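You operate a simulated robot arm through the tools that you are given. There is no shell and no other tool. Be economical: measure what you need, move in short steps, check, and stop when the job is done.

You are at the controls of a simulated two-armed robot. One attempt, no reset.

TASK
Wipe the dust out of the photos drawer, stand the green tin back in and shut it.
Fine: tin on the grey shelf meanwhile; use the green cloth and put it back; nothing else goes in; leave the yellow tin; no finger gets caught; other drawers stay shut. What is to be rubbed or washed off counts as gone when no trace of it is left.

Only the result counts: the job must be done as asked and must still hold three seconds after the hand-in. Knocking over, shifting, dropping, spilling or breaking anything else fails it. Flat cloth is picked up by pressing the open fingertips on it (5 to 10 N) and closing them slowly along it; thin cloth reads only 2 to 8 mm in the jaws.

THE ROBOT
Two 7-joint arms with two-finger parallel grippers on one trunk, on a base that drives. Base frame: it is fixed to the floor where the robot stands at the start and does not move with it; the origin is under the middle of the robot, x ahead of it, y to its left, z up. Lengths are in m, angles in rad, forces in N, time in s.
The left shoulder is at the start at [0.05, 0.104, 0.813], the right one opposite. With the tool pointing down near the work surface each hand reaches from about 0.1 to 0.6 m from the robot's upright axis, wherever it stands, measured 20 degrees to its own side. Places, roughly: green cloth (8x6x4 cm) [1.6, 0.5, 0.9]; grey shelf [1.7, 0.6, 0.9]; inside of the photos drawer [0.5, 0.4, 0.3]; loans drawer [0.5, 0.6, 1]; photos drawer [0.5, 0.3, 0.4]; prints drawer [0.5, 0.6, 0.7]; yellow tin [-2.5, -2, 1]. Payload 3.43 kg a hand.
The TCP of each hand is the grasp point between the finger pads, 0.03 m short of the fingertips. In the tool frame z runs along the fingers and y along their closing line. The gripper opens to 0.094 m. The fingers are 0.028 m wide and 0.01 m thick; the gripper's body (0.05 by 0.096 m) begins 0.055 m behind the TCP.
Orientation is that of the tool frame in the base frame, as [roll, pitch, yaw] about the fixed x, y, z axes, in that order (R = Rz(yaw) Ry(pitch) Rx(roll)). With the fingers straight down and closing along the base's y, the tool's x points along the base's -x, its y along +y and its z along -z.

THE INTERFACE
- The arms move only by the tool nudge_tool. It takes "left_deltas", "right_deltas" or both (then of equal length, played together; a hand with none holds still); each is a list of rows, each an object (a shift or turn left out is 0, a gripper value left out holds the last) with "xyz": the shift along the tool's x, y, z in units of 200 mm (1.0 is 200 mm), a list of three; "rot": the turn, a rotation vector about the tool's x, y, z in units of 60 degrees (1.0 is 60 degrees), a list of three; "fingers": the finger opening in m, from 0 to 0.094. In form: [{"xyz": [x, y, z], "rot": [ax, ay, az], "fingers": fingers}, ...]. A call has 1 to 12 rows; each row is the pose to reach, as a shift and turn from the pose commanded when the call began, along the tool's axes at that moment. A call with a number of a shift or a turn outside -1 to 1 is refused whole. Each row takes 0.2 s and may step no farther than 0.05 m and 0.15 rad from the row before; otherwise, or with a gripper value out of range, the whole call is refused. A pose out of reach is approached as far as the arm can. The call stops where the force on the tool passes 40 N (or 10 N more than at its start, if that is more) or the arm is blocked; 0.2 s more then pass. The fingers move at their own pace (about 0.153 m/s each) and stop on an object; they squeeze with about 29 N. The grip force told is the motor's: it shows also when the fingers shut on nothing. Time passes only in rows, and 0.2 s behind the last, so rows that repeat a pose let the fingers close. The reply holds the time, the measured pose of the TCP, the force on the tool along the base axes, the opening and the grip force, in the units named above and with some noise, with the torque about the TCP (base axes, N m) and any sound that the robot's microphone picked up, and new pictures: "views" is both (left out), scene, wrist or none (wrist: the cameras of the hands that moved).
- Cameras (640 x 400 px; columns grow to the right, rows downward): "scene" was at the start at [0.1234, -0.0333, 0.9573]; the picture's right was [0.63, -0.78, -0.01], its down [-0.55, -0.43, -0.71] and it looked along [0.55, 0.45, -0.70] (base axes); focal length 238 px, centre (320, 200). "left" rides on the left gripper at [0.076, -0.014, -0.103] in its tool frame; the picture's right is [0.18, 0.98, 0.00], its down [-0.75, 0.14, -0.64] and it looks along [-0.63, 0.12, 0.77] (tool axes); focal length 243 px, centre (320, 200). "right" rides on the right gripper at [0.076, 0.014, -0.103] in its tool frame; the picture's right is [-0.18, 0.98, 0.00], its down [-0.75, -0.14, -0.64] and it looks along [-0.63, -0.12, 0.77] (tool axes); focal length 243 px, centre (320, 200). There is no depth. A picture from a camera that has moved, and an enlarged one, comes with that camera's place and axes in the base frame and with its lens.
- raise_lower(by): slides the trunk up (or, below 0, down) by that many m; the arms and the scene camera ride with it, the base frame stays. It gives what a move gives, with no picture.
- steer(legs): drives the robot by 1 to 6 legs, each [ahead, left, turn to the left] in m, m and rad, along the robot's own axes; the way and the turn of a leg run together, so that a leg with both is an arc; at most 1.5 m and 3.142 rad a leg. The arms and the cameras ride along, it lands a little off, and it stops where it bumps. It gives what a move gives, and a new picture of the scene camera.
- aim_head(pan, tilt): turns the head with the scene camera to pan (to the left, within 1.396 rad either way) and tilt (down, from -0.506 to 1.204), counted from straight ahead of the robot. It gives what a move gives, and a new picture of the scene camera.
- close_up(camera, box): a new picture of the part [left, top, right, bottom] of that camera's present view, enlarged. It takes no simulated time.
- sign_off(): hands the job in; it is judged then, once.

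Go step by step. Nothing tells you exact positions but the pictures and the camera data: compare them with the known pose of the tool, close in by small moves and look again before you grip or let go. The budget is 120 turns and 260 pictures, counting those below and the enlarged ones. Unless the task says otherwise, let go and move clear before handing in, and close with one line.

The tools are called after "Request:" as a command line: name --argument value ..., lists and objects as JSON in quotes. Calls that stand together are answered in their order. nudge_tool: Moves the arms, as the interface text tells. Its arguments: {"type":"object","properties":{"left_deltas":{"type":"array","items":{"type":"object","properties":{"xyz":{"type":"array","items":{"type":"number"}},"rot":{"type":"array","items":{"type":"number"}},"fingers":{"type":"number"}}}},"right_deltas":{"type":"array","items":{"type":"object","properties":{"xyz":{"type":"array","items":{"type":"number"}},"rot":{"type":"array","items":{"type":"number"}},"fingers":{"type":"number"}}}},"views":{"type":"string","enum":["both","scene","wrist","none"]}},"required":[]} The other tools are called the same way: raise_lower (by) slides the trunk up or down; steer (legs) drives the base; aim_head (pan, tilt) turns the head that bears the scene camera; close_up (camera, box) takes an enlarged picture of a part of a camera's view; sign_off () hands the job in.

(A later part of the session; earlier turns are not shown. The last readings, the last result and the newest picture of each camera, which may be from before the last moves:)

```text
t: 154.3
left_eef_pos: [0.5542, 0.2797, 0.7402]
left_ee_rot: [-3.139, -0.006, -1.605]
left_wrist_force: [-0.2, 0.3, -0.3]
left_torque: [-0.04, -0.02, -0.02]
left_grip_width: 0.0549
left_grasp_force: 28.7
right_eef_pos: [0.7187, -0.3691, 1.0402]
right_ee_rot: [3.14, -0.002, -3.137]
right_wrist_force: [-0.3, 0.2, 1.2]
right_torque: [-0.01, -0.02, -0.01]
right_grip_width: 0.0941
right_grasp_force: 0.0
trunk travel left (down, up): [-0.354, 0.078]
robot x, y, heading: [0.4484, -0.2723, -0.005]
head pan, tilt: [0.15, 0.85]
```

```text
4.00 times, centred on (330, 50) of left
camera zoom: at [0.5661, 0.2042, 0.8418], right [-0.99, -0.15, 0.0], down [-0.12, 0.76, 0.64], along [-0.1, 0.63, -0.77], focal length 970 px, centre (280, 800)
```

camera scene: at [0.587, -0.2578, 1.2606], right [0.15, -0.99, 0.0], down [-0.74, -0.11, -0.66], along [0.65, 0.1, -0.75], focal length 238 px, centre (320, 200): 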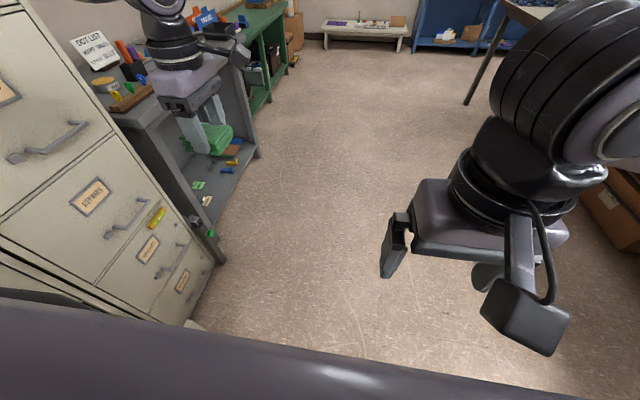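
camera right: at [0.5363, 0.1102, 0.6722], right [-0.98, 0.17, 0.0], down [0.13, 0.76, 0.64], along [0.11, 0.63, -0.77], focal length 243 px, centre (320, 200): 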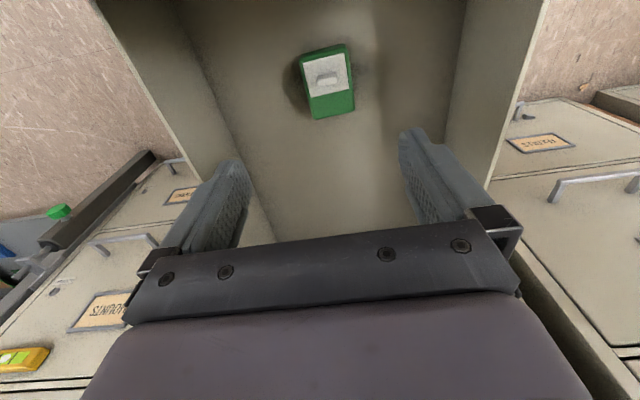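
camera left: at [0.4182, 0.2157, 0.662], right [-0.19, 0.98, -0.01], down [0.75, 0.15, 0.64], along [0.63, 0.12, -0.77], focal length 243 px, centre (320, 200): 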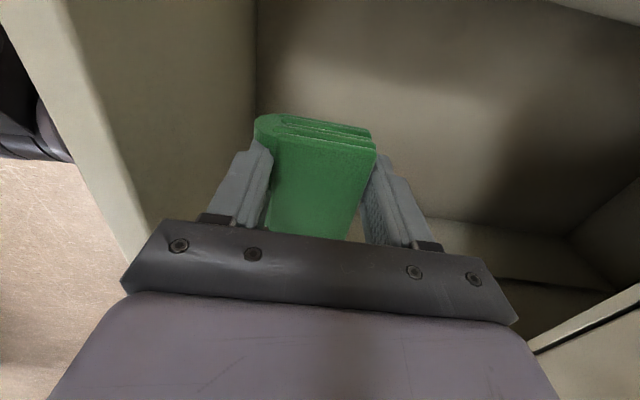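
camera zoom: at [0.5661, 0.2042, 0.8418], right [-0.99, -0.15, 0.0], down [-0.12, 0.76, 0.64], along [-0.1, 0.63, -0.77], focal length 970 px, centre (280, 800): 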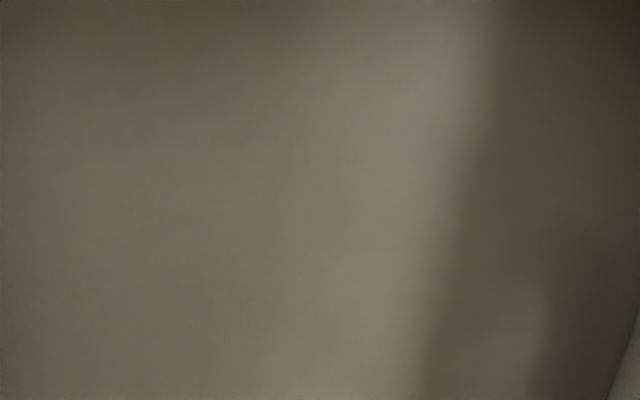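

The wiped area is clean from both views. Now I retrace the path and take the cloth back to the bench.

Request:
nudge_tool --left_deltas '[{"xyz": [0.05, -0.05, -0.15]}, {"xyz": [0.1, -0.15, -0.3]}, {"xyz": [0.2, -0.3, -0.45]}, {"xyz": [0.3, -0.45, -0.45]}, {"xyz": [0.4, -0.6, -0.45]}, {"xyz": [0.52, -0.72, -0.45]}, {"xyz": [0.64, -0.85, -0.45]}, {"xyz": [0.75, -0.97, -0.45]}]' --views "none"

Request:
nudge_tool --left_deltas '[{"xyz": [0.08, -0.15, -0.1]}, {"xyz": [0.16, -0.3, -0.2]}, {"xyz": [0.24, -0.45, -0.3]}, {"xyz": [0.32, -0.6, -0.4]}, {"xyz": [0.4, -0.75, -0.5]}, {"xyz": [0.5, -0.85, -0.6]}, {"xyz": [0.6, -0.92, -0.75]}, {"xyz": [0.62, -0.92, -0.95]}, {"xyz": [0.62, -0.92, -1.0]}]' --views "none"

Request:
steer --legs '[[0, -0.3, 0], [1.435, 0, 0], [0, 0, 1.56], [0.3, 0, 0]]'

```text
t: 156.1
left_eef_pos: [0.7276, 0.1262, 0.817]
left_ee_rot: [-3.128, 0.014, -1.606]
left_wrist_force: [-0.2, -0.7, -0.2]
left_torque: [0.02, 0.0, -0.05]
left_grip_width: 0.0551
left_grasp_force: 28.7
left hand out of reach, approached as far as the arm can: row 6, 7, 8
right_eef_pos: [0.7199, -0.3693, 1.0395]
right_ee_rot: [3.139, -0.001, -3.136]
right_wrist_force: [-0.5, -1.2, 0.3]
right_torque: [0.04, -0.01, 0.0]
right_grip_width: 0.0941
right_grasp_force: 0.1
trunk travel left (down, up): [-0.354, 0.078]
robot x, y, heading: [0.4517, -0.2716, 0.003]
head pan, tilt: [0.15, 0.85]
```

```text
t: 158.1
left_eef_pos: [0.9041, -0.0017, 1.0166]
left_ee_rot: [-3.142, -0.008, -1.607]
left_wrist_force: [0.2, 0.1, -0.2]
left_torque: [0.02, 0.0, 0.06]
left_grip_width: 0.0548
left_grasp_force: 28.8
right_eef_pos: [0.7209, -0.3694, 1.0402]
right_ee_rot: [3.14, -0.001, -3.138]
right_wrist_force: [-0.5, -0.4, 0.9]
right_torque: [0.02, -0.02, 0.01]
right_grip_width: 0.0939
right_grasp_force: 0.0
trunk travel left (down, up): [-0.354, 0.078]
robot x, y, heading: [0.4511, -0.27, -0.002]
head pan, tilt: [0.15, 0.85]
```

```text
t: 173.6
left_eef_pos: [1.6064, 0.1988, 1.0169]
left_ee_rot: [-3.141, -0.007, -0.03]
left_wrist_force: [0.7, 0.7, -0.6]
left_torque: [-0.01, -0.01, 0.01]
left_grip_width: 0.0551
left_grasp_force: 29.1
right_eef_pos: [1.9743, 0.0166, 1.04]
right_ee_rot: [3.14, -0.002, -1.56]
right_wrist_force: [-1.0, 0.4, -0.4]
right_torque: [-0.02, -0.02, 0.01]
right_grip_width: 0.0942
right_grasp_force: 0.1
trunk travel left (down, up): [-0.354, 0.078]
robot x, y, heading: [1.8813, -0.2498, 1.577]
head pan, tilt: [0.15, 0.85]
camera scene: at [1.8682, -0.1182, 1.2805], right [0.99, 0.16, 0.0], down [0.12, -0.74, -0.66], along [-0.1, 0.65, -0.75], focal length 238 px, centre (320, 200)
```

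scene: 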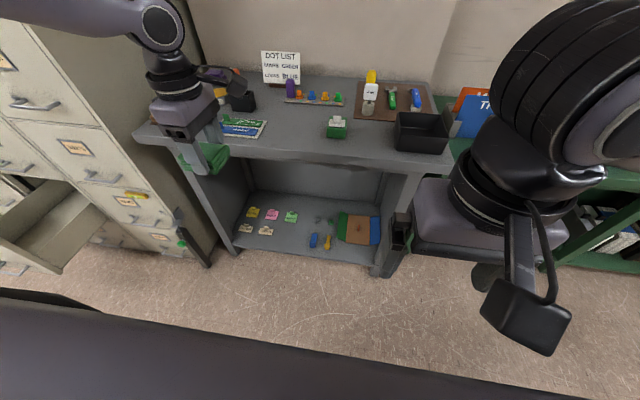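

Request:
steer --legs '[[0.295, -0.012, -0.015]]'

Request:
close_up --camera "left" --box '[0, 0, 640, 400]'

```text
t: 175.6
left_eef_pos: [1.6223, 0.4939, 1.0164]
left_ee_rot: [-3.14, -0.008, -0.04]
left_wrist_force: [0.5, 0.6, -0.6]
left_torque: [0.01, 0.01, 0.02]
left_grip_width: 0.0549
left_grasp_force: 29.2
right_eef_pos: [1.9883, 0.3077, 1.0404]
right_ee_rot: [3.14, 0.0, -1.569]
right_wrist_force: [-1.0, -0.4, -0.2]
right_torque: [0.01, 0.0, 0.0]
right_grip_width: 0.0939
right_grasp_force: 0.2
trunk travel left (down, up): [-0.354, 0.078]
robot x, y, heading: [1.8949, 0.0331, 1.566]
head pan, tilt: [0.15, 0.85]
camera scene: at [1.8804, 0.1742, 1.2805], right [0.99, 0.15, 0.0], down [0.11, -0.74, -0.66], along [-0.1, 0.65, -0.75], focal length 238 px, centre (320, 200)
```

scene: 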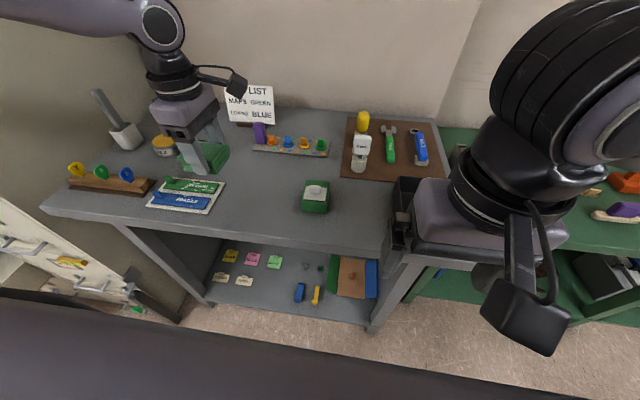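

```text
1.00 times, centred on (320, 200) of left (not enlarged: the box is as wide or as high as the picture)
camera zoom: at [1.6978, 0.5053, 1.1189], right [0.14, -0.99, 0.0], down [-0.76, -0.11, 0.64], along [-0.63, -0.09, -0.77], focal length 243 px, centre (320, 200)
```

zoom: 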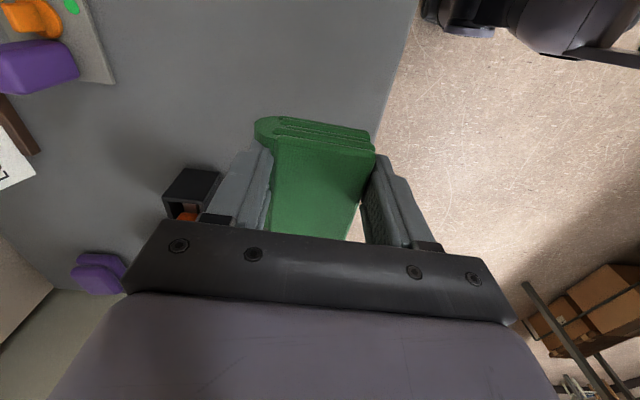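

Aligning over the cloth's old place and lowering.

Request:
nudge_tool --left_deltas '[{"xyz": [0.06, -0.122, 0.1]}, {"xyz": [0.06, -0.122, 0.25]}, {"xyz": [0.06, -0.122, 0.4]}, {"xyz": [0.06, -0.122, 0.48]}]' --views "both"

```text
t: 176.6
left_eef_pos: [1.6364, 0.5163, 0.9198]
left_ee_rot: [-3.139, -0.008, -0.04]
left_wrist_force: [0.3, -0.3, -1.2]
left_torque: [0.03, -0.02, -0.03]
left_grip_width: 0.0548
left_grasp_force: 29.2
right_eef_pos: [1.9886, 0.3079, 1.0401]
right_ee_rot: [3.139, -0.002, -1.569]
right_wrist_force: [-0.2, -0.1, 0.4]
right_torque: [-0.01, -0.06, -0.03]
right_grip_width: 0.094
right_grasp_force: 0.0
trunk travel left (down, up): [-0.354, 0.078]
robot x, y, heading: [1.8907, 0.0358, 1.569]
head pan, tilt: [0.15, 0.85]
camera scene: at [1.8804, 0.1737, 1.2806], right [0.99, 0.15, 0.0], down [0.11, -0.74, -0.66], along [-0.1, 0.65, -0.75], focal length 238 px, centre (320, 200)
camera left: at [1.7113, 0.529, 1.0224], right [0.15, -0.99, 0.0], down [-0.76, -0.11, 0.64], along [-0.63, -0.09, -0.77], focal length 243 px, centre (320, 200)
```

scene: 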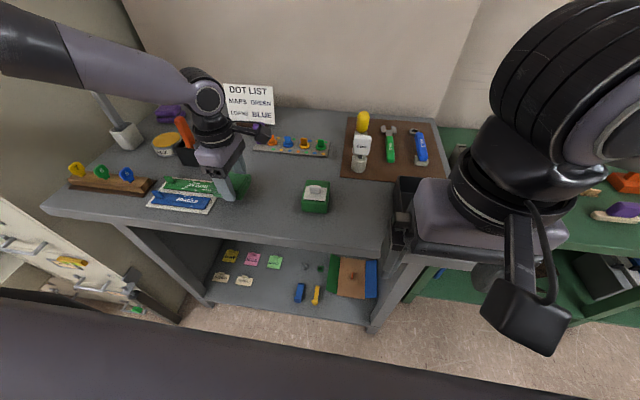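
left: 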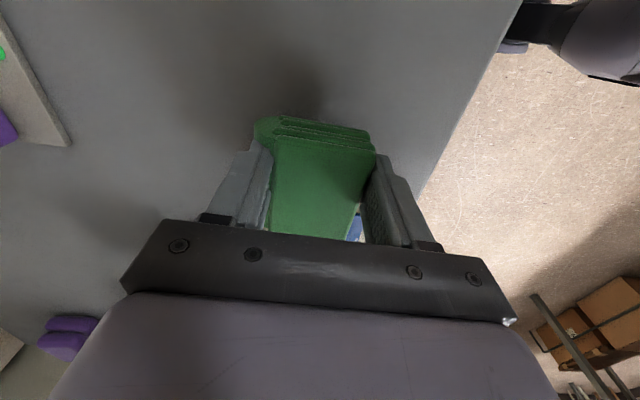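

Request:
nudge_tool --left_deltas '[{"xyz": [0.01, 0, 0.04]}, {"xyz": [0.01, 0, 0.07]}, {"xyz": [0.01, 0, 0.09]}, {"xyz": [0.01, 0, 0.11]}, {"xyz": [0.01, 0, 0.13]}]' --views "none"

```text
t: 177.8
left_eef_pos: [1.6388, 0.5152, 0.8973]
left_ee_rot: [-3.137, -0.006, -0.039]
left_wrist_force: [-2.4, -4.6, 19.3]
left_torque: [-0.58, 0.63, 0.05]
left_grip_width: 0.0553
left_grasp_force: 29.2
right_eef_pos: [1.9883, 0.306, 1.041]
right_ee_rot: [3.138, -0.001, -1.569]
right_wrist_force: [-0.1, 0.1, 0.0]
right_torque: [0.03, -0.01, 0.01]
right_grip_width: 0.094
right_grasp_force: 0.0
trunk travel left (down, up): [-0.354, 0.078]
robot x, y, heading: [1.8892, 0.0356, 1.569]
head pan, tilt: [0.15, 0.85]
```

Cloth is down (19 N). Release and lift clear.

Request:
nudge_tool --left_deltas '[{"fingers": 0.06}, {"fingers": 0.075}, {"fingers": 0.094}, {"fingers": 0.094}, {"xyz": [0, 0, -0.1], "fingers": 0.094}, {"xyz": [0, 0, -0.25], "fingers": 0.094}, {"xyz": [0, 0, -0.45], "fingers": 0.094}, {"xyz": [0, 0, -0.65], "fingers": 0.094}]' --views "both"

```text
t: 179.6
left_eef_pos: [1.6366, 0.5157, 1.024]
left_ee_rot: [3.141, -0.007, -0.04]
left_wrist_force: [-0.2, -0.2, 0.1]
left_torque: [0.01, -0.03, -0.02]
left_grip_width: 0.0938
left_grasp_force: 0.1
right_eef_pos: [1.9883, 0.307, 1.0393]
right_ee_rot: [3.139, -0.003, -1.568]
right_wrist_force: [-0.3, 0.5, 0.0]
right_torque: [0.0, -0.01, -0.01]
right_grip_width: 0.0942
right_grasp_force: 0.1
trunk travel left (down, up): [-0.354, 0.078]
robot x, y, heading: [1.8895, 0.0322, 1.566]
head pan, tilt: [0.15, 0.85]
camera scene: at [1.8806, 0.1734, 1.2806], right [0.99, 0.15, 0.0], down [0.11, -0.74, -0.66], along [-0.1, 0.65, -0.75], focal length 238 px, centre (320, 200)
camera left: at [1.7124, 0.5284, 1.1277], right [0.14, -0.99, 0.0], down [-0.76, -0.11, 0.64], along [-0.63, -0.09, -0.77], focal length 243 px, centre (320, 200)
```

scene: 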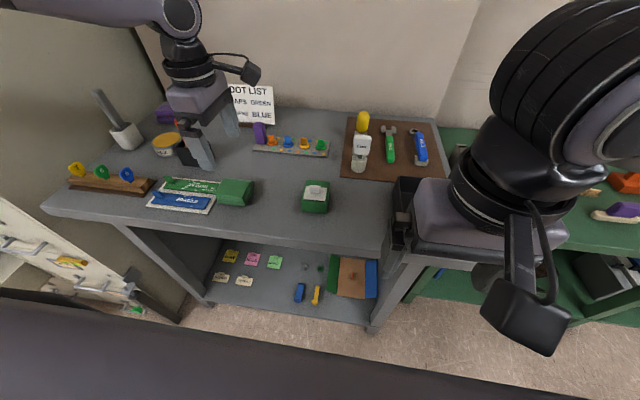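
left: 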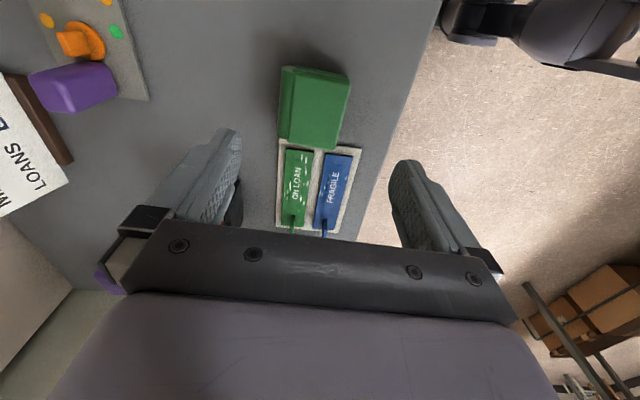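

Cloth is back in place. Next the tin: rotate the hand back and shift the base right.

Request:
nudge_tool --left_deltas '[{"rot": [0, 0, 0.12]}, {"rot": [0, 0, 0.24]}, {"rot": [0, 0, 0.36]}, {"rot": [0, 0, 0.48]}, {"rot": [0, 0, 0.6]}, {"rot": [0, 0, 0.72]}, {"rot": [0, 0, 0.84]}, {"rot": [0, 0, 0.96]}]' --views "none"

Request:
nudge_tool --left_deltas '[{"rot": [0, 0, 0.12]}, {"rot": [0, 0, 0.24]}, {"rot": [0, 0, 0.36]}, {"rot": [0, 0, 0.48]}]' --views "none"

Request:
steer --legs '[[0, -0.18, 0]]'

Request:
close_up --camera "left" --box '[0, 0, 640, 400]'

```text
t: 181.4
left_eef_pos: [1.6371, 0.5166, 1.0241]
left_ee_rot: [-3.134, -0.002, -1.047]
left_wrist_force: [0.2, -1.1, -0.2]
left_torque: [0.02, 0.01, 0.01]
left_grip_width: 0.094
left_grasp_force: 0.0
right_eef_pos: [1.9877, 0.3068, 1.041]
right_ee_rot: [3.139, 0.0, -1.57]
right_wrist_force: [1.2, 0.1, 0.0]
right_torque: [-0.03, 0.01, 0.01]
right_grip_width: 0.094
right_grasp_force: 0.1
trunk travel left (down, up): [-0.354, 0.078]
robot x, y, heading: [1.8909, 0.035, 1.57]
head pan, tilt: [0.15, 0.85]
```

```text
t: 182.4
left_eef_pos: [1.6374, 0.5173, 1.0244]
left_ee_rot: [-3.134, 0.002, -1.551]
left_wrist_force: [-0.1, 0.3, -0.3]
left_torque: [0.04, -0.03, -0.01]
left_grip_width: 0.094
left_grasp_force: 0.1
right_eef_pos: [1.9879, 0.3073, 1.0409]
right_ee_rot: [3.141, 0.0, -1.569]
right_wrist_force: [1.4, -0.7, -0.5]
right_torque: [-0.01, -0.06, 0.05]
right_grip_width: 0.0942
right_grasp_force: 0.1
trunk travel left (down, up): [-0.354, 0.078]
robot x, y, heading: [1.8882, 0.0368, 1.571]
head pan, tilt: [0.15, 0.85]
```

```text
t: 184.6
left_eef_pos: [1.8189, 0.5156, 1.0247]
left_ee_rot: [-3.134, 0.004, -1.549]
left_wrist_force: [0.0, -0.7, 0.0]
left_torque: [0.0, 0.05, -0.02]
left_grip_width: 0.094
left_grasp_force: 0.0
right_eef_pos: [2.1708, 0.3065, 1.0407]
right_ee_rot: [3.141, -0.001, -1.569]
right_wrist_force: [0.6, 0.1, 0.2]
right_torque: [-0.02, 0.05, -0.01]
right_grip_width: 0.094
right_grasp_force: 0.0
trunk travel left (down, up): [-0.354, 0.078]
robot x, y, heading: [2.0725, 0.0348, 1.569]
head pan, tilt: [0.15, 0.85]
camera scene: at [2.0624, 0.1733, 1.2806], right [0.99, 0.15, 0.0], down [0.11, -0.74, -0.66], along [-0.1, 0.65, -0.75], focal length 238 px, centre (320, 200)
```

scene: 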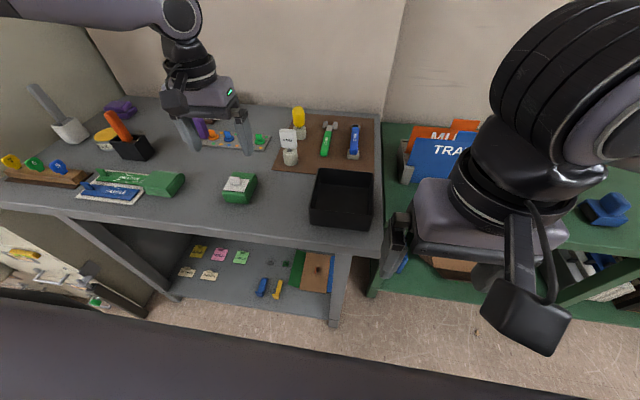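

```text
1.00 times, centred on (320, 200) of left (not enlarged: the box is as wide or as high as the picture)
camera zoom: at [1.8342, 0.4411, 1.1265], right [-0.98, -0.21, -0.01], down [-0.16, 0.75, 0.64], along [-0.13, 0.63, -0.77], focal length 243 px, centre (320, 200)
```

zoom: 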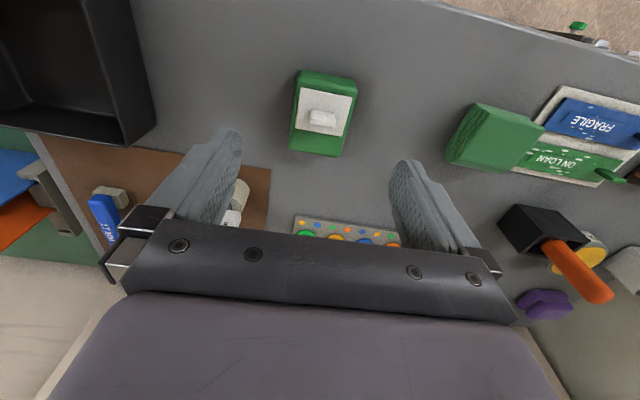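

Request:
raise_lower --by -0.05

Request:
nudge_tool --left_deltas '[{"xyz": [-0.05, 0.03, 0.06]}, {"xyz": [-0.05, 0.03, 0.15]}, {"xyz": [-0.05, 0.03, 0.25]}]' --views "wrist"

```text
t: 185.5
left_eef_pos: [1.8184, 0.5162, 0.9743]
left_ee_rot: [-3.136, 0.001, -1.548]
left_wrist_force: [-0.2, -0.7, 0.0]
left_torque: [-0.02, -0.03, -0.02]
left_grip_width: 0.0939
left_grasp_force: 0.1
right_eef_pos: [2.171, 0.306, 0.9909]
right_ee_rot: [3.138, -0.003, -1.569]
right_wrist_force: [0.2, -0.2, -0.1]
right_torque: [-0.02, 0.0, 0.0]
right_grip_width: 0.094
right_grasp_force: 0.1
trunk travel left (down, up): [-0.304, 0.128]
robot x, y, heading: [2.0701, 0.0357, 1.564]
head pan, tilt: [0.15, 0.85]
```

```text
t: 186.3
left_eef_pos: [1.813, 0.5252, 0.9237]
left_ee_rot: [-3.135, 0.003, -1.549]
left_wrist_force: [0.6, 1.1, 1.5]
left_torque: [-0.03, 0.0, 0.03]
left_grip_width: 0.0939
left_grasp_force: 0.0
right_eef_pos: [2.1705, 0.3074, 0.9898]
right_ee_rot: [3.14, -0.001, -1.569]
right_wrist_force: [-0.9, -0.3, 0.7]
right_torque: [-0.01, 0.0, 0.01]
right_grip_width: 0.094
right_grasp_force: 0.0
trunk travel left (down, up): [-0.304, 0.128]
robot x, y, heading: [2.072, 0.0364, 1.565]
head pan, tilt: [0.15, 0.85]
camera left: at [1.8275, 0.4507, 1.0253], right [-0.98, -0.21, -0.01], down [-0.16, 0.75, 0.64], along [-0.13, 0.63, -0.77], focal length 243 px, centre (320, 200)
```

left: 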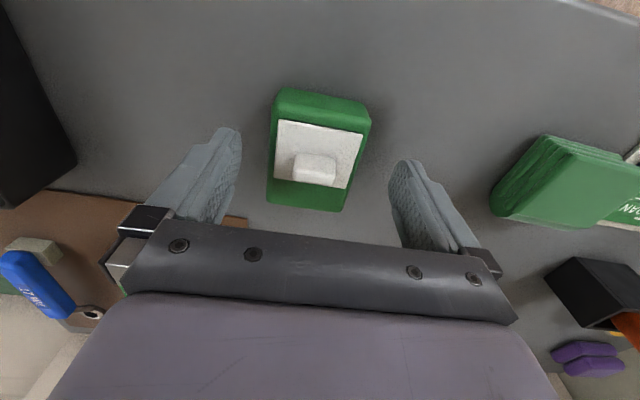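

Request:
nudge_tool --left_deltas '[{"xyz": [0.01, 0, 0.06]}, {"xyz": [0.01, 0, 0.11]}, {"xyz": [0.01, 0, 0.145]}, {"xyz": [0.01, 0, 0.145], "fingers": 0.075}, {"xyz": [0.01, 0, 0.145], "fingers": 0.05}, {"xyz": [0.01, 0, 0.145], "fingers": 0.03}, {"xyz": [0.01, 0, 0.145], "fingers": 0.03}, {"xyz": [0.01, 0, 0.145], "fingers": 0.03}]' --views "none"

Request:
nudge_tool --left_deltas '[{"xyz": [0, 0, -0.06]}, {"xyz": [0, 0, -0.15]}, {"xyz": [0, 0, -0.3]}, {"xyz": [0, 0, -0.5]}, {"xyz": [0, 0, -0.7]}]' --views "wrist"

```text
t: 188.1
left_eef_pos: [1.8127, 0.5246, 0.8956]
left_ee_rot: [-3.134, 0.0, -1.547]
left_wrist_force: [-0.4, -0.1, -0.9]
left_torque: [0.07, -0.01, -0.04]
left_grip_width: 0.0621
left_grasp_force: 28.9
right_eef_pos: [2.1693, 0.3075, 0.991]
right_ee_rot: [3.141, -0.001, -1.569]
right_wrist_force: [-0.9, -0.1, -0.3]
right_torque: [-0.04, 0.0, -0.05]
right_grip_width: 0.0939
right_grasp_force: 0.0
trunk travel left (down, up): [-0.304, 0.128]
robot x, y, heading: [2.0753, 0.0374, 1.571]
head pan, tilt: [0.15, 0.85]
```

```text
t: 189.3
left_eef_pos: [1.8126, 0.5243, 1.0382]
left_ee_rot: [-3.134, 0.002, -1.549]
left_wrist_force: [-0.3, -1.0, -2.0]
left_torque: [-0.03, 0.0, -0.02]
left_grip_width: 0.062
left_grasp_force: 29.4
right_eef_pos: [2.1697, 0.3068, 0.99]
right_ee_rot: [3.14, -0.001, -1.57]
right_wrist_force: [0.0, -0.2, 0.4]
right_torque: [0.04, -0.02, -0.04]
right_grip_width: 0.094
right_grasp_force: 0.0
trunk travel left (down, up): [-0.304, 0.128]
robot x, y, heading: [2.0711, 0.0328, 1.569]
head pan, tilt: [0.15, 0.85]
camera left: at [1.8274, 0.4495, 1.1393], right [-0.98, -0.21, -0.01], down [-0.16, 0.75, 0.64], along [-0.13, 0.63, -0.77], focal length 243 px, centre (320, 200)
```

left: 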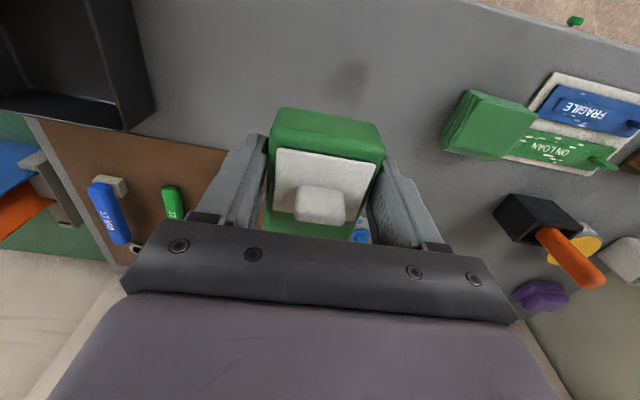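

Tin held firmly. Driving back to the drawer.

Request:
steer --legs '[[-0.6, 0, 0], [0, 0, -1.569], [-1.0, 0, 0], [-0.62, 0, 0]]'

Request:
steer --legs '[[0, 0.29, 0]]'

```text
t: 204.4
left_eef_pos: [0.948, -0.3148, 1.0354]
left_ee_rot: [-3.132, 0.002, -3.116]
left_wrist_force: [0.2, 0.4, -1.6]
left_torque: [-0.02, 0.01, -0.03]
left_grip_width: 0.0619
left_grasp_force: 28.3
right_eef_pos: [0.7304, -0.6729, 0.9904]
right_ee_rot: [3.14, -0.001, -3.138]
right_wrist_force: [-0.4, -0.2, -0.5]
right_torque: [-0.01, 0.02, 0.0]
right_grip_width: 0.0941
right_grasp_force: 0.0
trunk travel left (down, up): [-0.304, 0.128]
robot x, y, heading: [0.4583, -0.5776, -0.005]
head pan, tilt: [0.15, 0.85]
camera scene: at [0.5974, -0.5626, 1.2306], right [0.15, -0.99, 0.0], down [-0.74, -0.11, -0.66], along [0.65, 0.1, -0.75], focal length 238 px, centre (320, 200)
```

scene: 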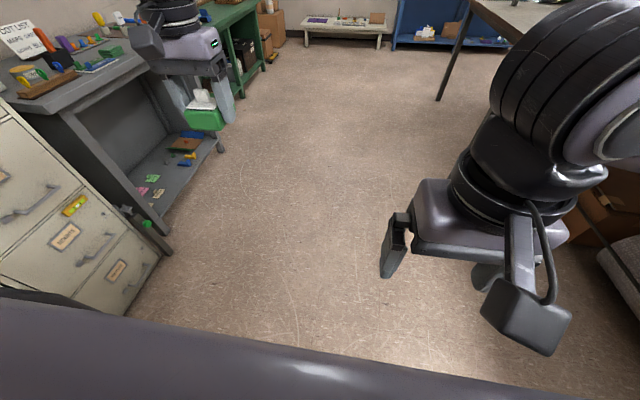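

```text
t: 207.5
left_eef_pos: [0.9463, -0.0261, 1.0357]
left_ee_rot: [-3.136, 0.0, -3.111]
left_wrist_force: [0.5, -0.4, -2.4]
left_torque: [-0.02, 0.01, 0.01]
left_grip_width: 0.062
left_grasp_force: 29.5
right_eef_pos: [0.7298, -0.3833, 0.9913]
right_ee_rot: [3.14, -0.003, -3.134]
right_wrist_force: [0.3, 0.5, 0.2]
right_torque: [0.0, -0.03, 0.01]
right_grip_width: 0.0941
right_grasp_force: 0.1
trunk travel left (down, up): [-0.304, 0.128]
robot x, y, heading: [0.4611, -0.2895, 0.006]
head pan, tilt: [0.15, 0.85]
camera scene: at [0.5969, -0.2741, 1.2306], right [0.15, -0.99, 0.0], down [-0.74, -0.12, -0.66], along [0.65, 0.1, -0.75], focal length 238 px, centre (320, 200)
```

scene: 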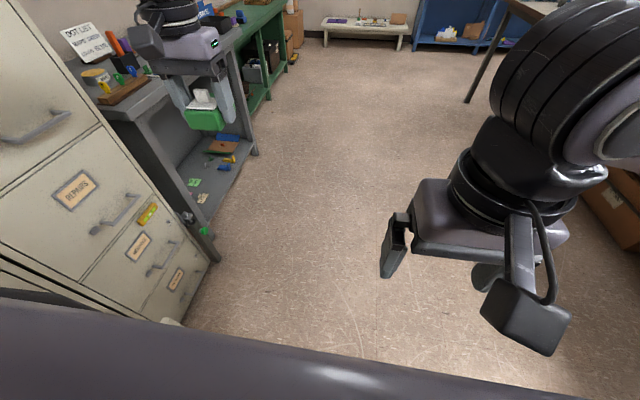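

Request:
nudge_tool --left_deltas '[{"xyz": [0, 0, 0.2]}, {"xyz": [0, 0, 0.4]}, {"xyz": [0, 0.05, 0.6]}, {"xyz": [0.05, 0.12, 0.8]}, {"xyz": [0.15, 0.22, 0.95]}, {"xyz": [0.28, 0.34, 1.0]}, {"xyz": [0.42, 0.46, 1.0]}, {"xyz": [0.58, 0.58, 1.0]}, {"xyz": [0.74, 0.68, 1.0]}, {"xyz": [0.9, 0.75, 1.0]}]' --views "none"

Request:
nudge_tool --left_deltas '[{"xyz": [0.1, 0.1, 0.1]}, {"xyz": [0.22, 0.2, 0.2]}, {"xyz": [0.36, 0.32, 0.3], "rot": [0, 0, -0.1]}, {"xyz": [0.5, 0.44, 0.4], "rot": [0, 0, -0.22]}, {"xyz": [0.66, 0.54, 0.45], "rot": [0, 0, -0.34]}, {"xyz": [0.82, 0.62, 0.45], "rot": [0, 0, -0.46]}, {"xyz": [0.98, 0.66, 0.45], "rot": [0, 0, -0.58]}, {"xyz": [0.98, 0.66, 0.45], "rot": [0, 0, -0.7]}, {"xyz": [0.98, 0.66, 0.45], "rot": [0, 0, -0.82]}, {"xyz": [0.98, 0.66, 0.45], "rot": [0, 0, -0.94]}]' --views "none"

Request:
nudge_tool --left_deltas '[{"rot": [0, 0, -0.12]}, {"rot": [0, 0, -0.24]}, {"rot": [0, 0, -0.36]}, {"rot": [0, 0, -0.5]}]' --views "wrist"

```text
t: 209.7
left_eef_pos: [0.7645, 0.1176, 0.835]
left_ee_rot: [-3.135, -0.001, -3.114]
left_wrist_force: [-0.3, 0.2, -1.8]
left_torque: [0.01, 0.0, 0.02]
left_grip_width: 0.0621
left_grasp_force: 28.8
right_eef_pos: [0.7296, -0.3849, 0.9903]
right_ee_rot: [3.141, -0.002, -3.137]
right_wrist_force: [0.2, -0.7, 0.5]
right_torque: [0.02, 0.0, -0.01]
right_grip_width: 0.0939
right_grasp_force: 0.1
trunk travel left (down, up): [-0.304, 0.128]
robot x, y, heading: [0.458, -0.2894, 0.008]
head pan, tilt: [0.15, 0.85]
```

```text
t: 211.9
left_eef_pos: [0.5615, 0.244, 0.7447]
left_ee_rot: [-3.136, -0.006, -2.125]
left_wrist_force: [0.1, -0.1, -1.6]
left_torque: [0.01, 0.03, 0.0]
left_grip_width: 0.0619
left_grasp_force: 29.3
right_eef_pos: [0.731, -0.3844, 0.9902]
right_ee_rot: [3.141, -0.002, -3.135]
right_wrist_force: [0.2, -0.4, 0.6]
right_torque: [0.01, 0.0, 0.04]
right_grip_width: 0.0939
right_grasp_force: 0.0
trunk travel left (down, up): [-0.304, 0.128]
robot x, y, heading: [0.4574, -0.2867, 0.005]
head pan, tilt: [0.15, 0.85]
```

```text
t: 212.9
left_eef_pos: [0.562, 0.2431, 0.7448]
left_ee_rot: [-3.14, -0.008, -1.601]
left_wrist_force: [-0.2, 0.2, -1.5]
left_torque: [0.0, -0.01, 0.02]
left_grip_width: 0.0619
left_grasp_force: 28.8
right_eef_pos: [0.7304, -0.3851, 0.9904]
right_ee_rot: [3.139, -0.001, -3.135]
right_wrist_force: [-0.2, 0.8, -0.9]
right_torque: [-0.02, 0.01, -0.02]
right_grip_width: 0.0942
right_grasp_force: 0.0
trunk travel left (down, up): [-0.304, 0.128]
robot x, y, heading: [0.4602, -0.287, 0.005]
head pan, tilt: [0.15, 0.85]
camera left: at [0.5736, 0.1688, 0.8472], right [-0.99, -0.15, 0.0], down [-0.12, 0.76, 0.64], along [-0.1, 0.63, -0.77], focal length 243 px, centre (320, 200)
```

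left: 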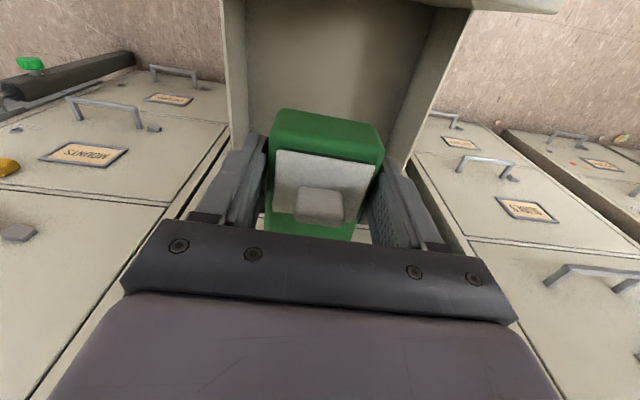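

Request:
close_up --camera "left" --box '[220, 0, 460, 150]'

```text
2.67 times, centred on (340, 75) of left
camera zoom: at [0.5736, 0.1688, 0.8472], right [-0.99, -0.15, 0.0], down [-0.12, 0.76, 0.64], along [-0.1, 0.63, -0.77], focal length 647 px, centre (267, 533)
```

zoom: 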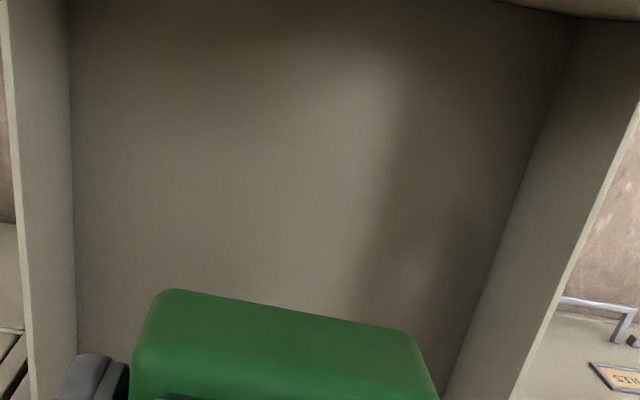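

Floor is clean throughout. Lowering the tin in at (0.545, 0.25).

Request:
nudge_tool --left_deltas '[{"xyz": [-0.04, 0.08, 0]}]' --views "none"

Request:
raise_lower --by -0.2

Request:
nudge_tool --left_deltas '[{"xyz": [0, 0, 0.2]}, {"xyz": [0, 0, 0.4]}, {"xyz": [0, 0, 0.6]}, {"xyz": [0, 0, 0.75]}]' --views "wrist"

```text
t: 213.3
left_eef_pos: [0.5462, 0.2511, 0.7451]
left_ee_rot: [-3.14, -0.006, -1.604]
left_wrist_force: [-0.8, 0.0, -1.3]
left_torque: [0.0, 0.01, 0.03]
left_grip_width: 0.0622
left_grasp_force: 28.5
right_eef_pos: [0.7314, -0.3848, 0.9908]
right_ee_rot: [3.141, -0.001, -3.133]
right_wrist_force: [0.8, 0.6, -0.4]
right_torque: [0.01, -0.02, 0.01]
right_grip_width: 0.094
right_grasp_force: 0.1
trunk travel left (down, up): [-0.304, 0.128]
robot x, y, heading: [0.4553, -0.2847, 0.006]
head pan, tilt: [0.15, 0.85]
```

```text
t: 215.4
left_eef_pos: [0.5473, 0.2515, 0.5444]
left_ee_rot: [-3.139, -0.008, -1.603]
left_wrist_force: [-0.9, -1.0, -1.6]
left_torque: [-0.03, 0.01, -0.03]
left_grip_width: 0.062
left_grasp_force: 28.5
right_eef_pos: [0.73, -0.3849, 0.7901]
right_ee_rot: [3.141, -0.002, -3.135]
right_wrist_force: [-0.7, -0.6, 1.3]
right_torque: [-0.01, -0.03, 0.07]
right_grip_width: 0.094
right_grasp_force: 0.1
trunk travel left (down, up): [-0.104, 0.328]
robot x, y, heading: [0.4618, -0.2868, 0.004]
head pan, tilt: [0.15, 0.85]
```

```text
t: 216.4
left_eef_pos: [0.5477, 0.2512, 0.3937]
left_ee_rot: [-3.138, -0.006, -1.604]
left_wrist_force: [0.7, 0.7, -1.7]
left_torque: [-0.06, 0.02, 0.02]
left_grip_width: 0.0617
left_grasp_force: 28.9
right_eef_pos: [0.7303, -0.3857, 0.7906]
right_ee_rot: [3.141, -0.003, -3.133]
right_wrist_force: [-0.1, -0.1, 0.0]
right_torque: [0.03, 0.02, 0.01]
right_grip_width: 0.094
right_grasp_force: 0.0
trunk travel left (down, up): [-0.104, 0.328]
robot x, y, heading: [0.4594, -0.2843, 0.004]
head pan, tilt: [0.15, 0.85]
camera left: at [0.5587, 0.1763, 0.4965], right [-0.99, -0.15, 0.0], down [-0.12, 0.76, 0.64], along [-0.1, 0.63, -0.77], focal length 243 px, centre (320, 200)
```

left: 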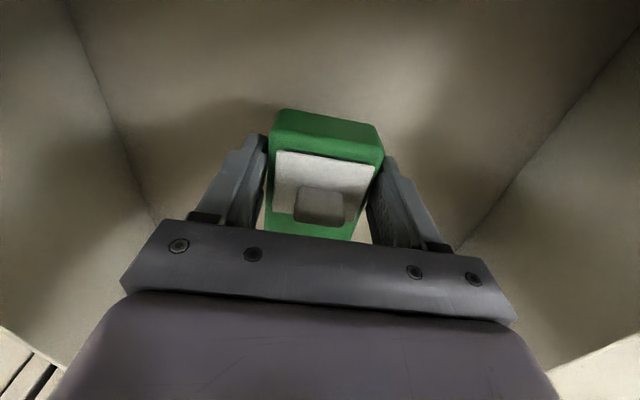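

Request:
nudge_tool --left_deltas '[{"xyz": [0, 0, 0.05]}, {"xyz": [0, 0, 0.1]}, {"xyz": [0, 0, 0.13]}, {"xyz": [0, 0, 0.15]}, {"xyz": [0, 0, 0.17]}, {"xyz": [0, 0, 0.18]}]' --views "none"

```text
t: 217.8
left_eef_pos: [0.5464, 0.2502, 0.358]
left_ee_rot: [-3.14, -0.006, -1.605]
left_wrist_force: [-1.4, -3.0, 8.3]
left_torque: [0.21, -0.29, -0.03]
left_grip_width: 0.0621
left_grasp_force: 29.1
right_eef_pos: [0.731, -0.3855, 0.7906]
right_ee_rot: [3.14, -0.001, -3.133]
right_wrist_force: [-1.2, 0.4, 0.0]
right_torque: [0.04, 0.0, -0.04]
right_grip_width: 0.0942
right_grasp_force: 0.0
trunk travel left (down, up): [-0.104, 0.328]
robot x, y, heading: [0.4592, -0.2887, 0.004]
head pan, tilt: [0.15, 0.85]
```

The tin touches the floor. Release and rise.

Request:
nudge_tool --left_deltas '[{"fingers": 0.065}, {"fingers": 0.075}, {"fingers": 0.094}, {"fingers": 0.094}, {"xyz": [0, 0, -0.1], "fingers": 0.094}, {"xyz": [0, 0, -0.2], "fingers": 0.094}, {"xyz": [0, 0, -0.4], "fingers": 0.094}, {"xyz": [0, 0, -0.6], "fingers": 0.094}, {"xyz": [0, 0, -0.8], "fingers": 0.094}, {"xyz": [0, 0, -0.95], "fingers": 0.094}]' --views "wrist"

Request:
raise_lower --by 0.2

```text
t: 220.1
left_eef_pos: [0.5462, 0.25, 0.548]
left_ee_rot: [-3.14, -0.006, -1.603]
left_wrist_force: [-0.8, 0.5, 0.4]
left_torque: [0.02, 0.03, 0.0]
left_grip_width: 0.0939
left_grasp_force: 0.1
right_eef_pos: [0.7307, -0.3845, 0.7902]
right_ee_rot: [3.14, -0.003, -3.134]
right_wrist_force: [0.1, 0.0, 0.0]
right_torque: [-0.01, -0.01, -0.01]
right_grip_width: 0.0938
right_grasp_force: 0.1
trunk travel left (down, up): [-0.104, 0.328]
robot x, y, heading: [0.4598, -0.2892, -0.0]
head pan, tilt: [0.15, 0.85]
camera left: at [0.558, 0.1747, 0.6506], right [-0.99, -0.15, 0.0], down [-0.12, 0.76, 0.64], along [-0.1, 0.63, -0.77], focal length 243 px, centre (320, 200)
```

left: 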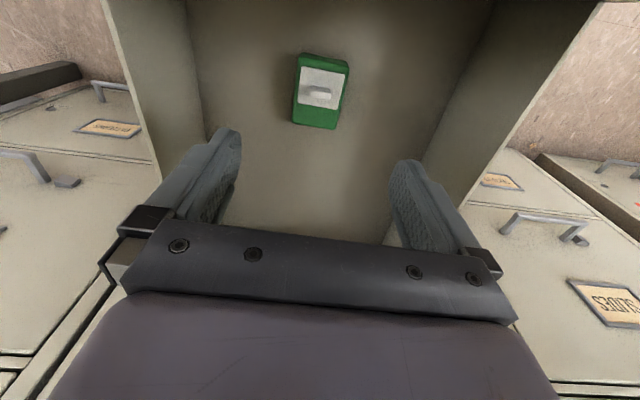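

```text
t: 222.2
left_eef_pos: [0.5464, 0.2503, 0.7473]
left_ee_rot: [-3.14, -0.007, -1.605]
left_wrist_force: [-1.0, -0.8, -1.3]
left_torque: [-0.04, 0.0, -0.03]
left_grip_width: 0.094
left_grasp_force: 0.0
right_eef_pos: [0.7305, -0.3853, 0.9901]
right_ee_rot: [3.139, -0.001, -3.135]
right_wrist_force: [0.7, -0.1, -0.4]
right_torque: [-0.01, -0.04, 0.01]
right_grip_width: 0.0941
right_grasp_force: 0.1
trunk travel left (down, up): [-0.304, 0.128]
robot x, y, heading: [0.4593, -0.2874, 0.004]
head pan, tilt: [0.15, 0.85]
```

The tin stands in the drawer, hand clear. Now back off and turn to face the drawer so as to push it shut with the closed right hand.

Request:
steer --legs '[[0, -0.4, 0], [-0.04, 0, 0], [0, 0, 1.567]]'

Request:
aim_head --pan -0.15 --tilt 0.75

```text
t: 230.6
left_eef_pos: [-0.1153, -0.6013, 0.7463]
left_ee_rot: [-3.14, -0.006, -0.038]
left_wrist_force: [0.3, -0.2, 0.2]
left_torque: [-0.01, 0.01, -0.01]
left_grip_width: 0.0939
left_grasp_force: 0.1
right_eef_pos: [0.5201, -0.4208, 0.9908]
right_ee_rot: [3.14, -0.003, -1.566]
right_wrist_force: [-0.5, 1.0, 0.7]
right_torque: [0.0, 0.02, -0.01]
right_grip_width: 0.0942
right_grasp_force: 0.1
trunk travel left (down, up): [-0.304, 0.128]
robot x, y, heading: [0.4231, -0.6894, 1.575]
head pan, tilt: [0.15, 0.85]
camera scene: at [0.4121, -0.5545, 1.2306], right [0.99, 0.15, 0.0], down [0.11, -0.74, -0.66], along [-0.1, 0.65, -0.75], focal length 238 px, centre (320, 200)
```

scene: 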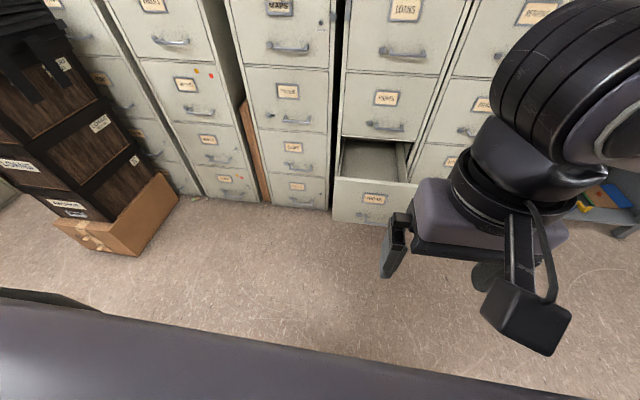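

```text
t: 231.4
left_eef_pos: [-0.1158, -0.6018, 0.748]
left_ee_rot: [-3.14, -0.008, -0.039]
left_wrist_force: [-0.4, -0.7, -0.2]
left_torque: [-0.01, 0.0, 0.01]
left_grip_width: 0.0942
left_grasp_force: 0.0
right_eef_pos: [0.5205, -0.4214, 0.99]
right_ee_rot: [3.14, -0.002, -1.568]
right_wrist_force: [0.0, 0.1, 0.8]
right_torque: [-0.02, 0.0, -0.03]
right_grip_width: 0.0938
right_grasp_force: 0.0
trunk travel left (down, up): [-0.304, 0.128]
robot x, y, heading: [0.4216, -0.6901, 1.567]
head pan, tilt: [-0.15, 0.75]
camera scene: at [0.4362, -0.5499, 1.2386], right [0.99, -0.15, 0.0], down [-0.1, -0.67, -0.73], along [0.11, 0.72, -0.68], focal length 238 px, centre (320, 200)
```

scene: 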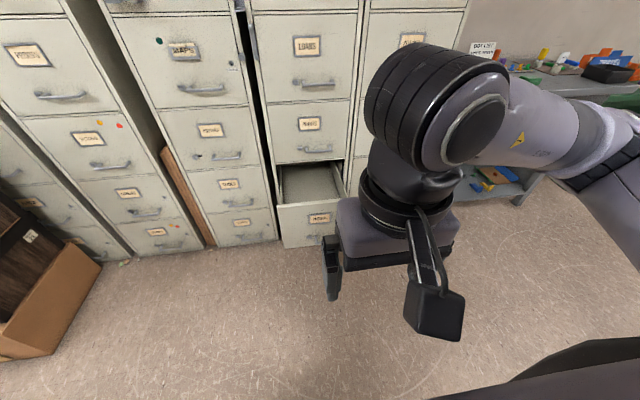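

Request:
raise_lower --by -0.28

Request:
nudge_tool --right_deltas '[{"xyz": [-0.1, 0, 0.15], "fingers": 0.0}, {"xyz": [-0.2, 0, 0.3], "fingers": 0.0}, {"xyz": [-0.3, 0, 0.45], "fingers": 0.0}, {"xyz": [-0.4, 0, 0.6], "fingers": 0.0}, {"xyz": [-0.5, 0, 0.75], "fingers": 0.0}, {"xyz": [-0.6, 0, 0.9], "fingers": 0.0}, {"xyz": [-0.75, 0, 1.0], "fingers": 0.0}, {"xyz": [-0.95, 0, 1.0], "fingers": 0.0}]' --views "both"

```text
t: 234.2
left_eef_pos: [-0.1157, -0.602, 0.4689]
left_ee_rot: [-3.14, -0.007, -0.037]
left_wrist_force: [-0.2, 0.6, -0.2]
left_torque: [0.01, 0.02, 0.0]
left_grip_width: 0.0942
left_grasp_force: 0.1
right_eef_pos: [0.5192, -0.4213, 0.7097]
right_ee_rot: [3.14, -0.002, -1.569]
right_wrist_force: [-0.5, 0.1, -1.2]
right_torque: [-0.01, -0.05, 0.0]
right_grip_width: 0.0941
right_grasp_force: 0.0
trunk travel left (down, up): [-0.024, 0.408]
robot x, y, heading: [0.4198, -0.6904, 1.57]
head pan, tilt: [-0.15, 0.75]
```

```text
t: 236.0
left_eef_pos: [-0.116, -0.6004, 0.4669]
left_ee_rot: [-3.141, -0.009, -0.039]
left_wrist_force: [-0.2, -0.8, -0.7]
left_torque: [0.01, -0.02, -0.01]
left_grip_width: 0.094
left_grasp_force: 0.1
right_eef_pos: [0.519, -0.23, 0.5103]
right_ee_rot: [3.141, -0.003, -1.566]
right_wrist_force: [-0.1, -0.1, 0.3]
right_torque: [-0.01, -0.03, -0.01]
right_grip_width: 0.0
right_grasp_force: 29.3
trunk travel left (down, up): [-0.024, 0.408]
robot x, y, heading: [0.4217, -0.6899, 1.568]
head pan, tilt: [-0.15, 0.75]
camera scene: at [0.4363, -0.5499, 0.9586], right [0.99, -0.15, 0.0], down [-0.1, -0.67, -0.73], along [0.11, 0.72, -0.68], focal length 238 px, centre (320, 200)
camera right: at [0.5056, -0.3062, 0.6126], right [-0.98, 0.18, 0.0], down [0.14, 0.76, 0.64], along [0.11, 0.63, -0.77], focal length 243 px, centre (320, 200)
```

scene: 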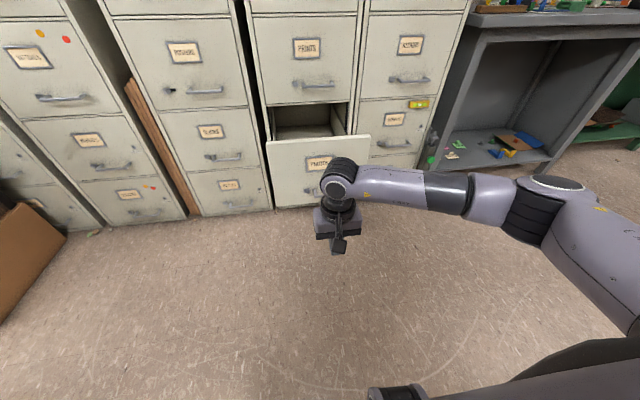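
right: 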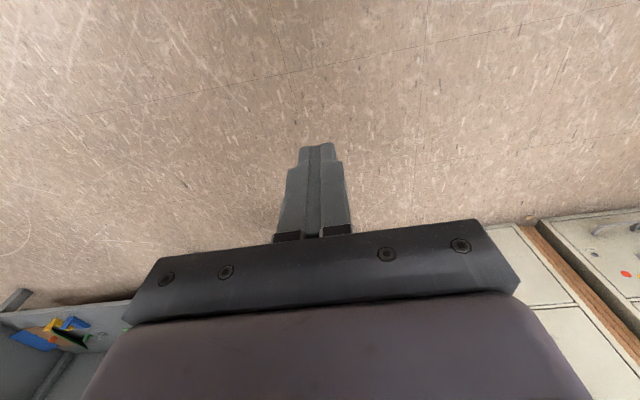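

Request:
nudge_tool --right_deltas '[{"xyz": [0, -0.1, -0.08]}]' --views "none"

Request:
steer --legs '[[0.27, 0, 0]]'

Request:
close_up --camera "right" --box '[0, 0, 640, 400]'

```text
t: 236.4
left_eef_pos: [-0.1162, -0.6007, 0.4683]
left_ee_rot: [3.141, -0.008, -0.039]
left_wrist_force: [-0.3, -0.1, -0.5]
left_torque: [-0.03, -0.03, -0.01]
left_grip_width: 0.0939
left_grasp_force: 0.0
right_eef_pos: [0.5399, -0.2303, 0.5252]
right_ee_rot: [-3.139, -0.003, -1.567]
right_wrist_force: [-0.4, 0.1, 1.1]
right_torque: [0.05, 0.0, -0.03]
right_grip_width: 0.0001
right_grasp_force: 29.3
trunk travel left (down, up): [-0.024, 0.408]
robot x, y, heading: [0.4191, -0.6926, 1.57]
head pan, tilt: [-0.15, 0.75]
```

```text
t: 238.3
left_eef_pos: [-0.1153, -0.3311, 0.4672]
left_ee_rot: [-3.14, -0.008, -0.039]
left_wrist_force: [0.5, -0.3, -0.4]
left_torque: [0.02, 0.02, 0.0]
left_grip_width: 0.094
left_grasp_force: 0.1
right_eef_pos: [0.5417, 0.0389, 0.5267]
right_ee_rot: [3.139, -0.001, -1.568]
right_wrist_force: [0.1, 0.3, 0.2]
right_torque: [0.0, -0.02, -0.04]
right_grip_width: 0.0002
right_grasp_force: 29.5
trunk travel left (down, up): [-0.024, 0.408]
robot x, y, heading: [0.4239, -0.4252, 1.57]
head pan, tilt: [-0.15, 0.75]
camera scene: at [0.4369, -0.2812, 0.9586], right [0.99, -0.15, 0.0], down [-0.1, -0.67, -0.73], along [0.11, 0.72, -0.68], focal length 238 px, centre (320, 200)
```

scene: 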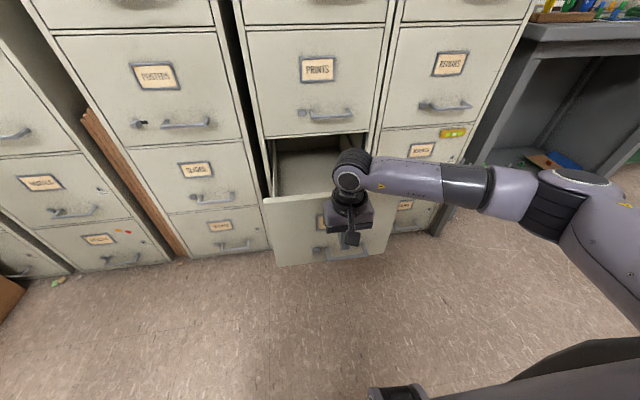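

```text
1.00 times, centred on (320, 200) of right (not enlarged: the box is as wide or as high as the picture)
camera zoom: at [0.5279, -0.0381, 0.6295], right [-0.98, 0.18, 0.0], down [0.14, 0.75, 0.64], along [0.12, 0.63, -0.77], focal length 243 px, centre (320, 200)
```

zoom: 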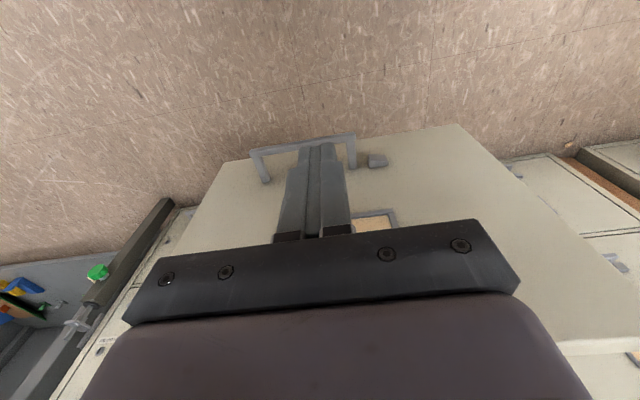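

The closed fingers are in front of the panel above the handle. Pushing by driving ahead.

Request:
steer --legs '[[0.1, 0, 0]]'

```text
t: 239.5
left_eef_pos: [-0.1147, -0.2338, 0.4686]
left_ee_rot: [-3.141, -0.007, -0.039]
left_wrist_force: [0.0, -0.7, -0.6]
left_torque: [0.0, -0.03, -0.05]
left_grip_width: 0.0943
left_grasp_force: 0.1
right_eef_pos: [0.5414, 0.138, 0.5267]
right_ee_rot: [3.14, -0.005, -1.569]
right_wrist_force: [-0.5, -0.3, -0.4]
right_torque: [0.01, 0.0, 0.01]
right_grip_width: 0.0
right_grasp_force: 28.9
trunk travel left (down, up): [-0.024, 0.408]
robot x, y, heading: [0.4241, -0.325, 1.573]
head pan, tilt: [-0.15, 0.75]
camera scene: at [0.4368, -0.1821, 0.9586], right [0.99, -0.15, 0.0], down [-0.1, -0.67, -0.73], along [0.11, 0.72, -0.68], focal length 238 px, centre (320, 200)
```

scene: 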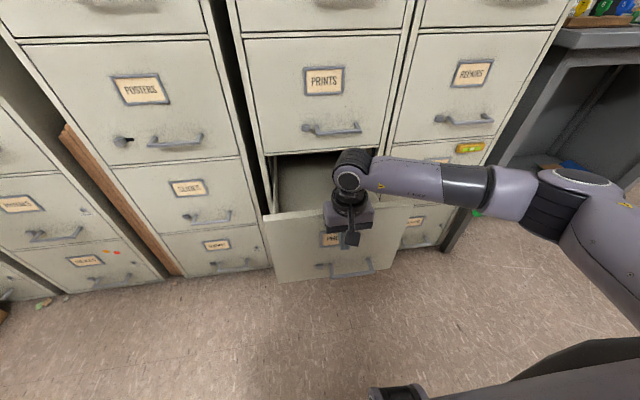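

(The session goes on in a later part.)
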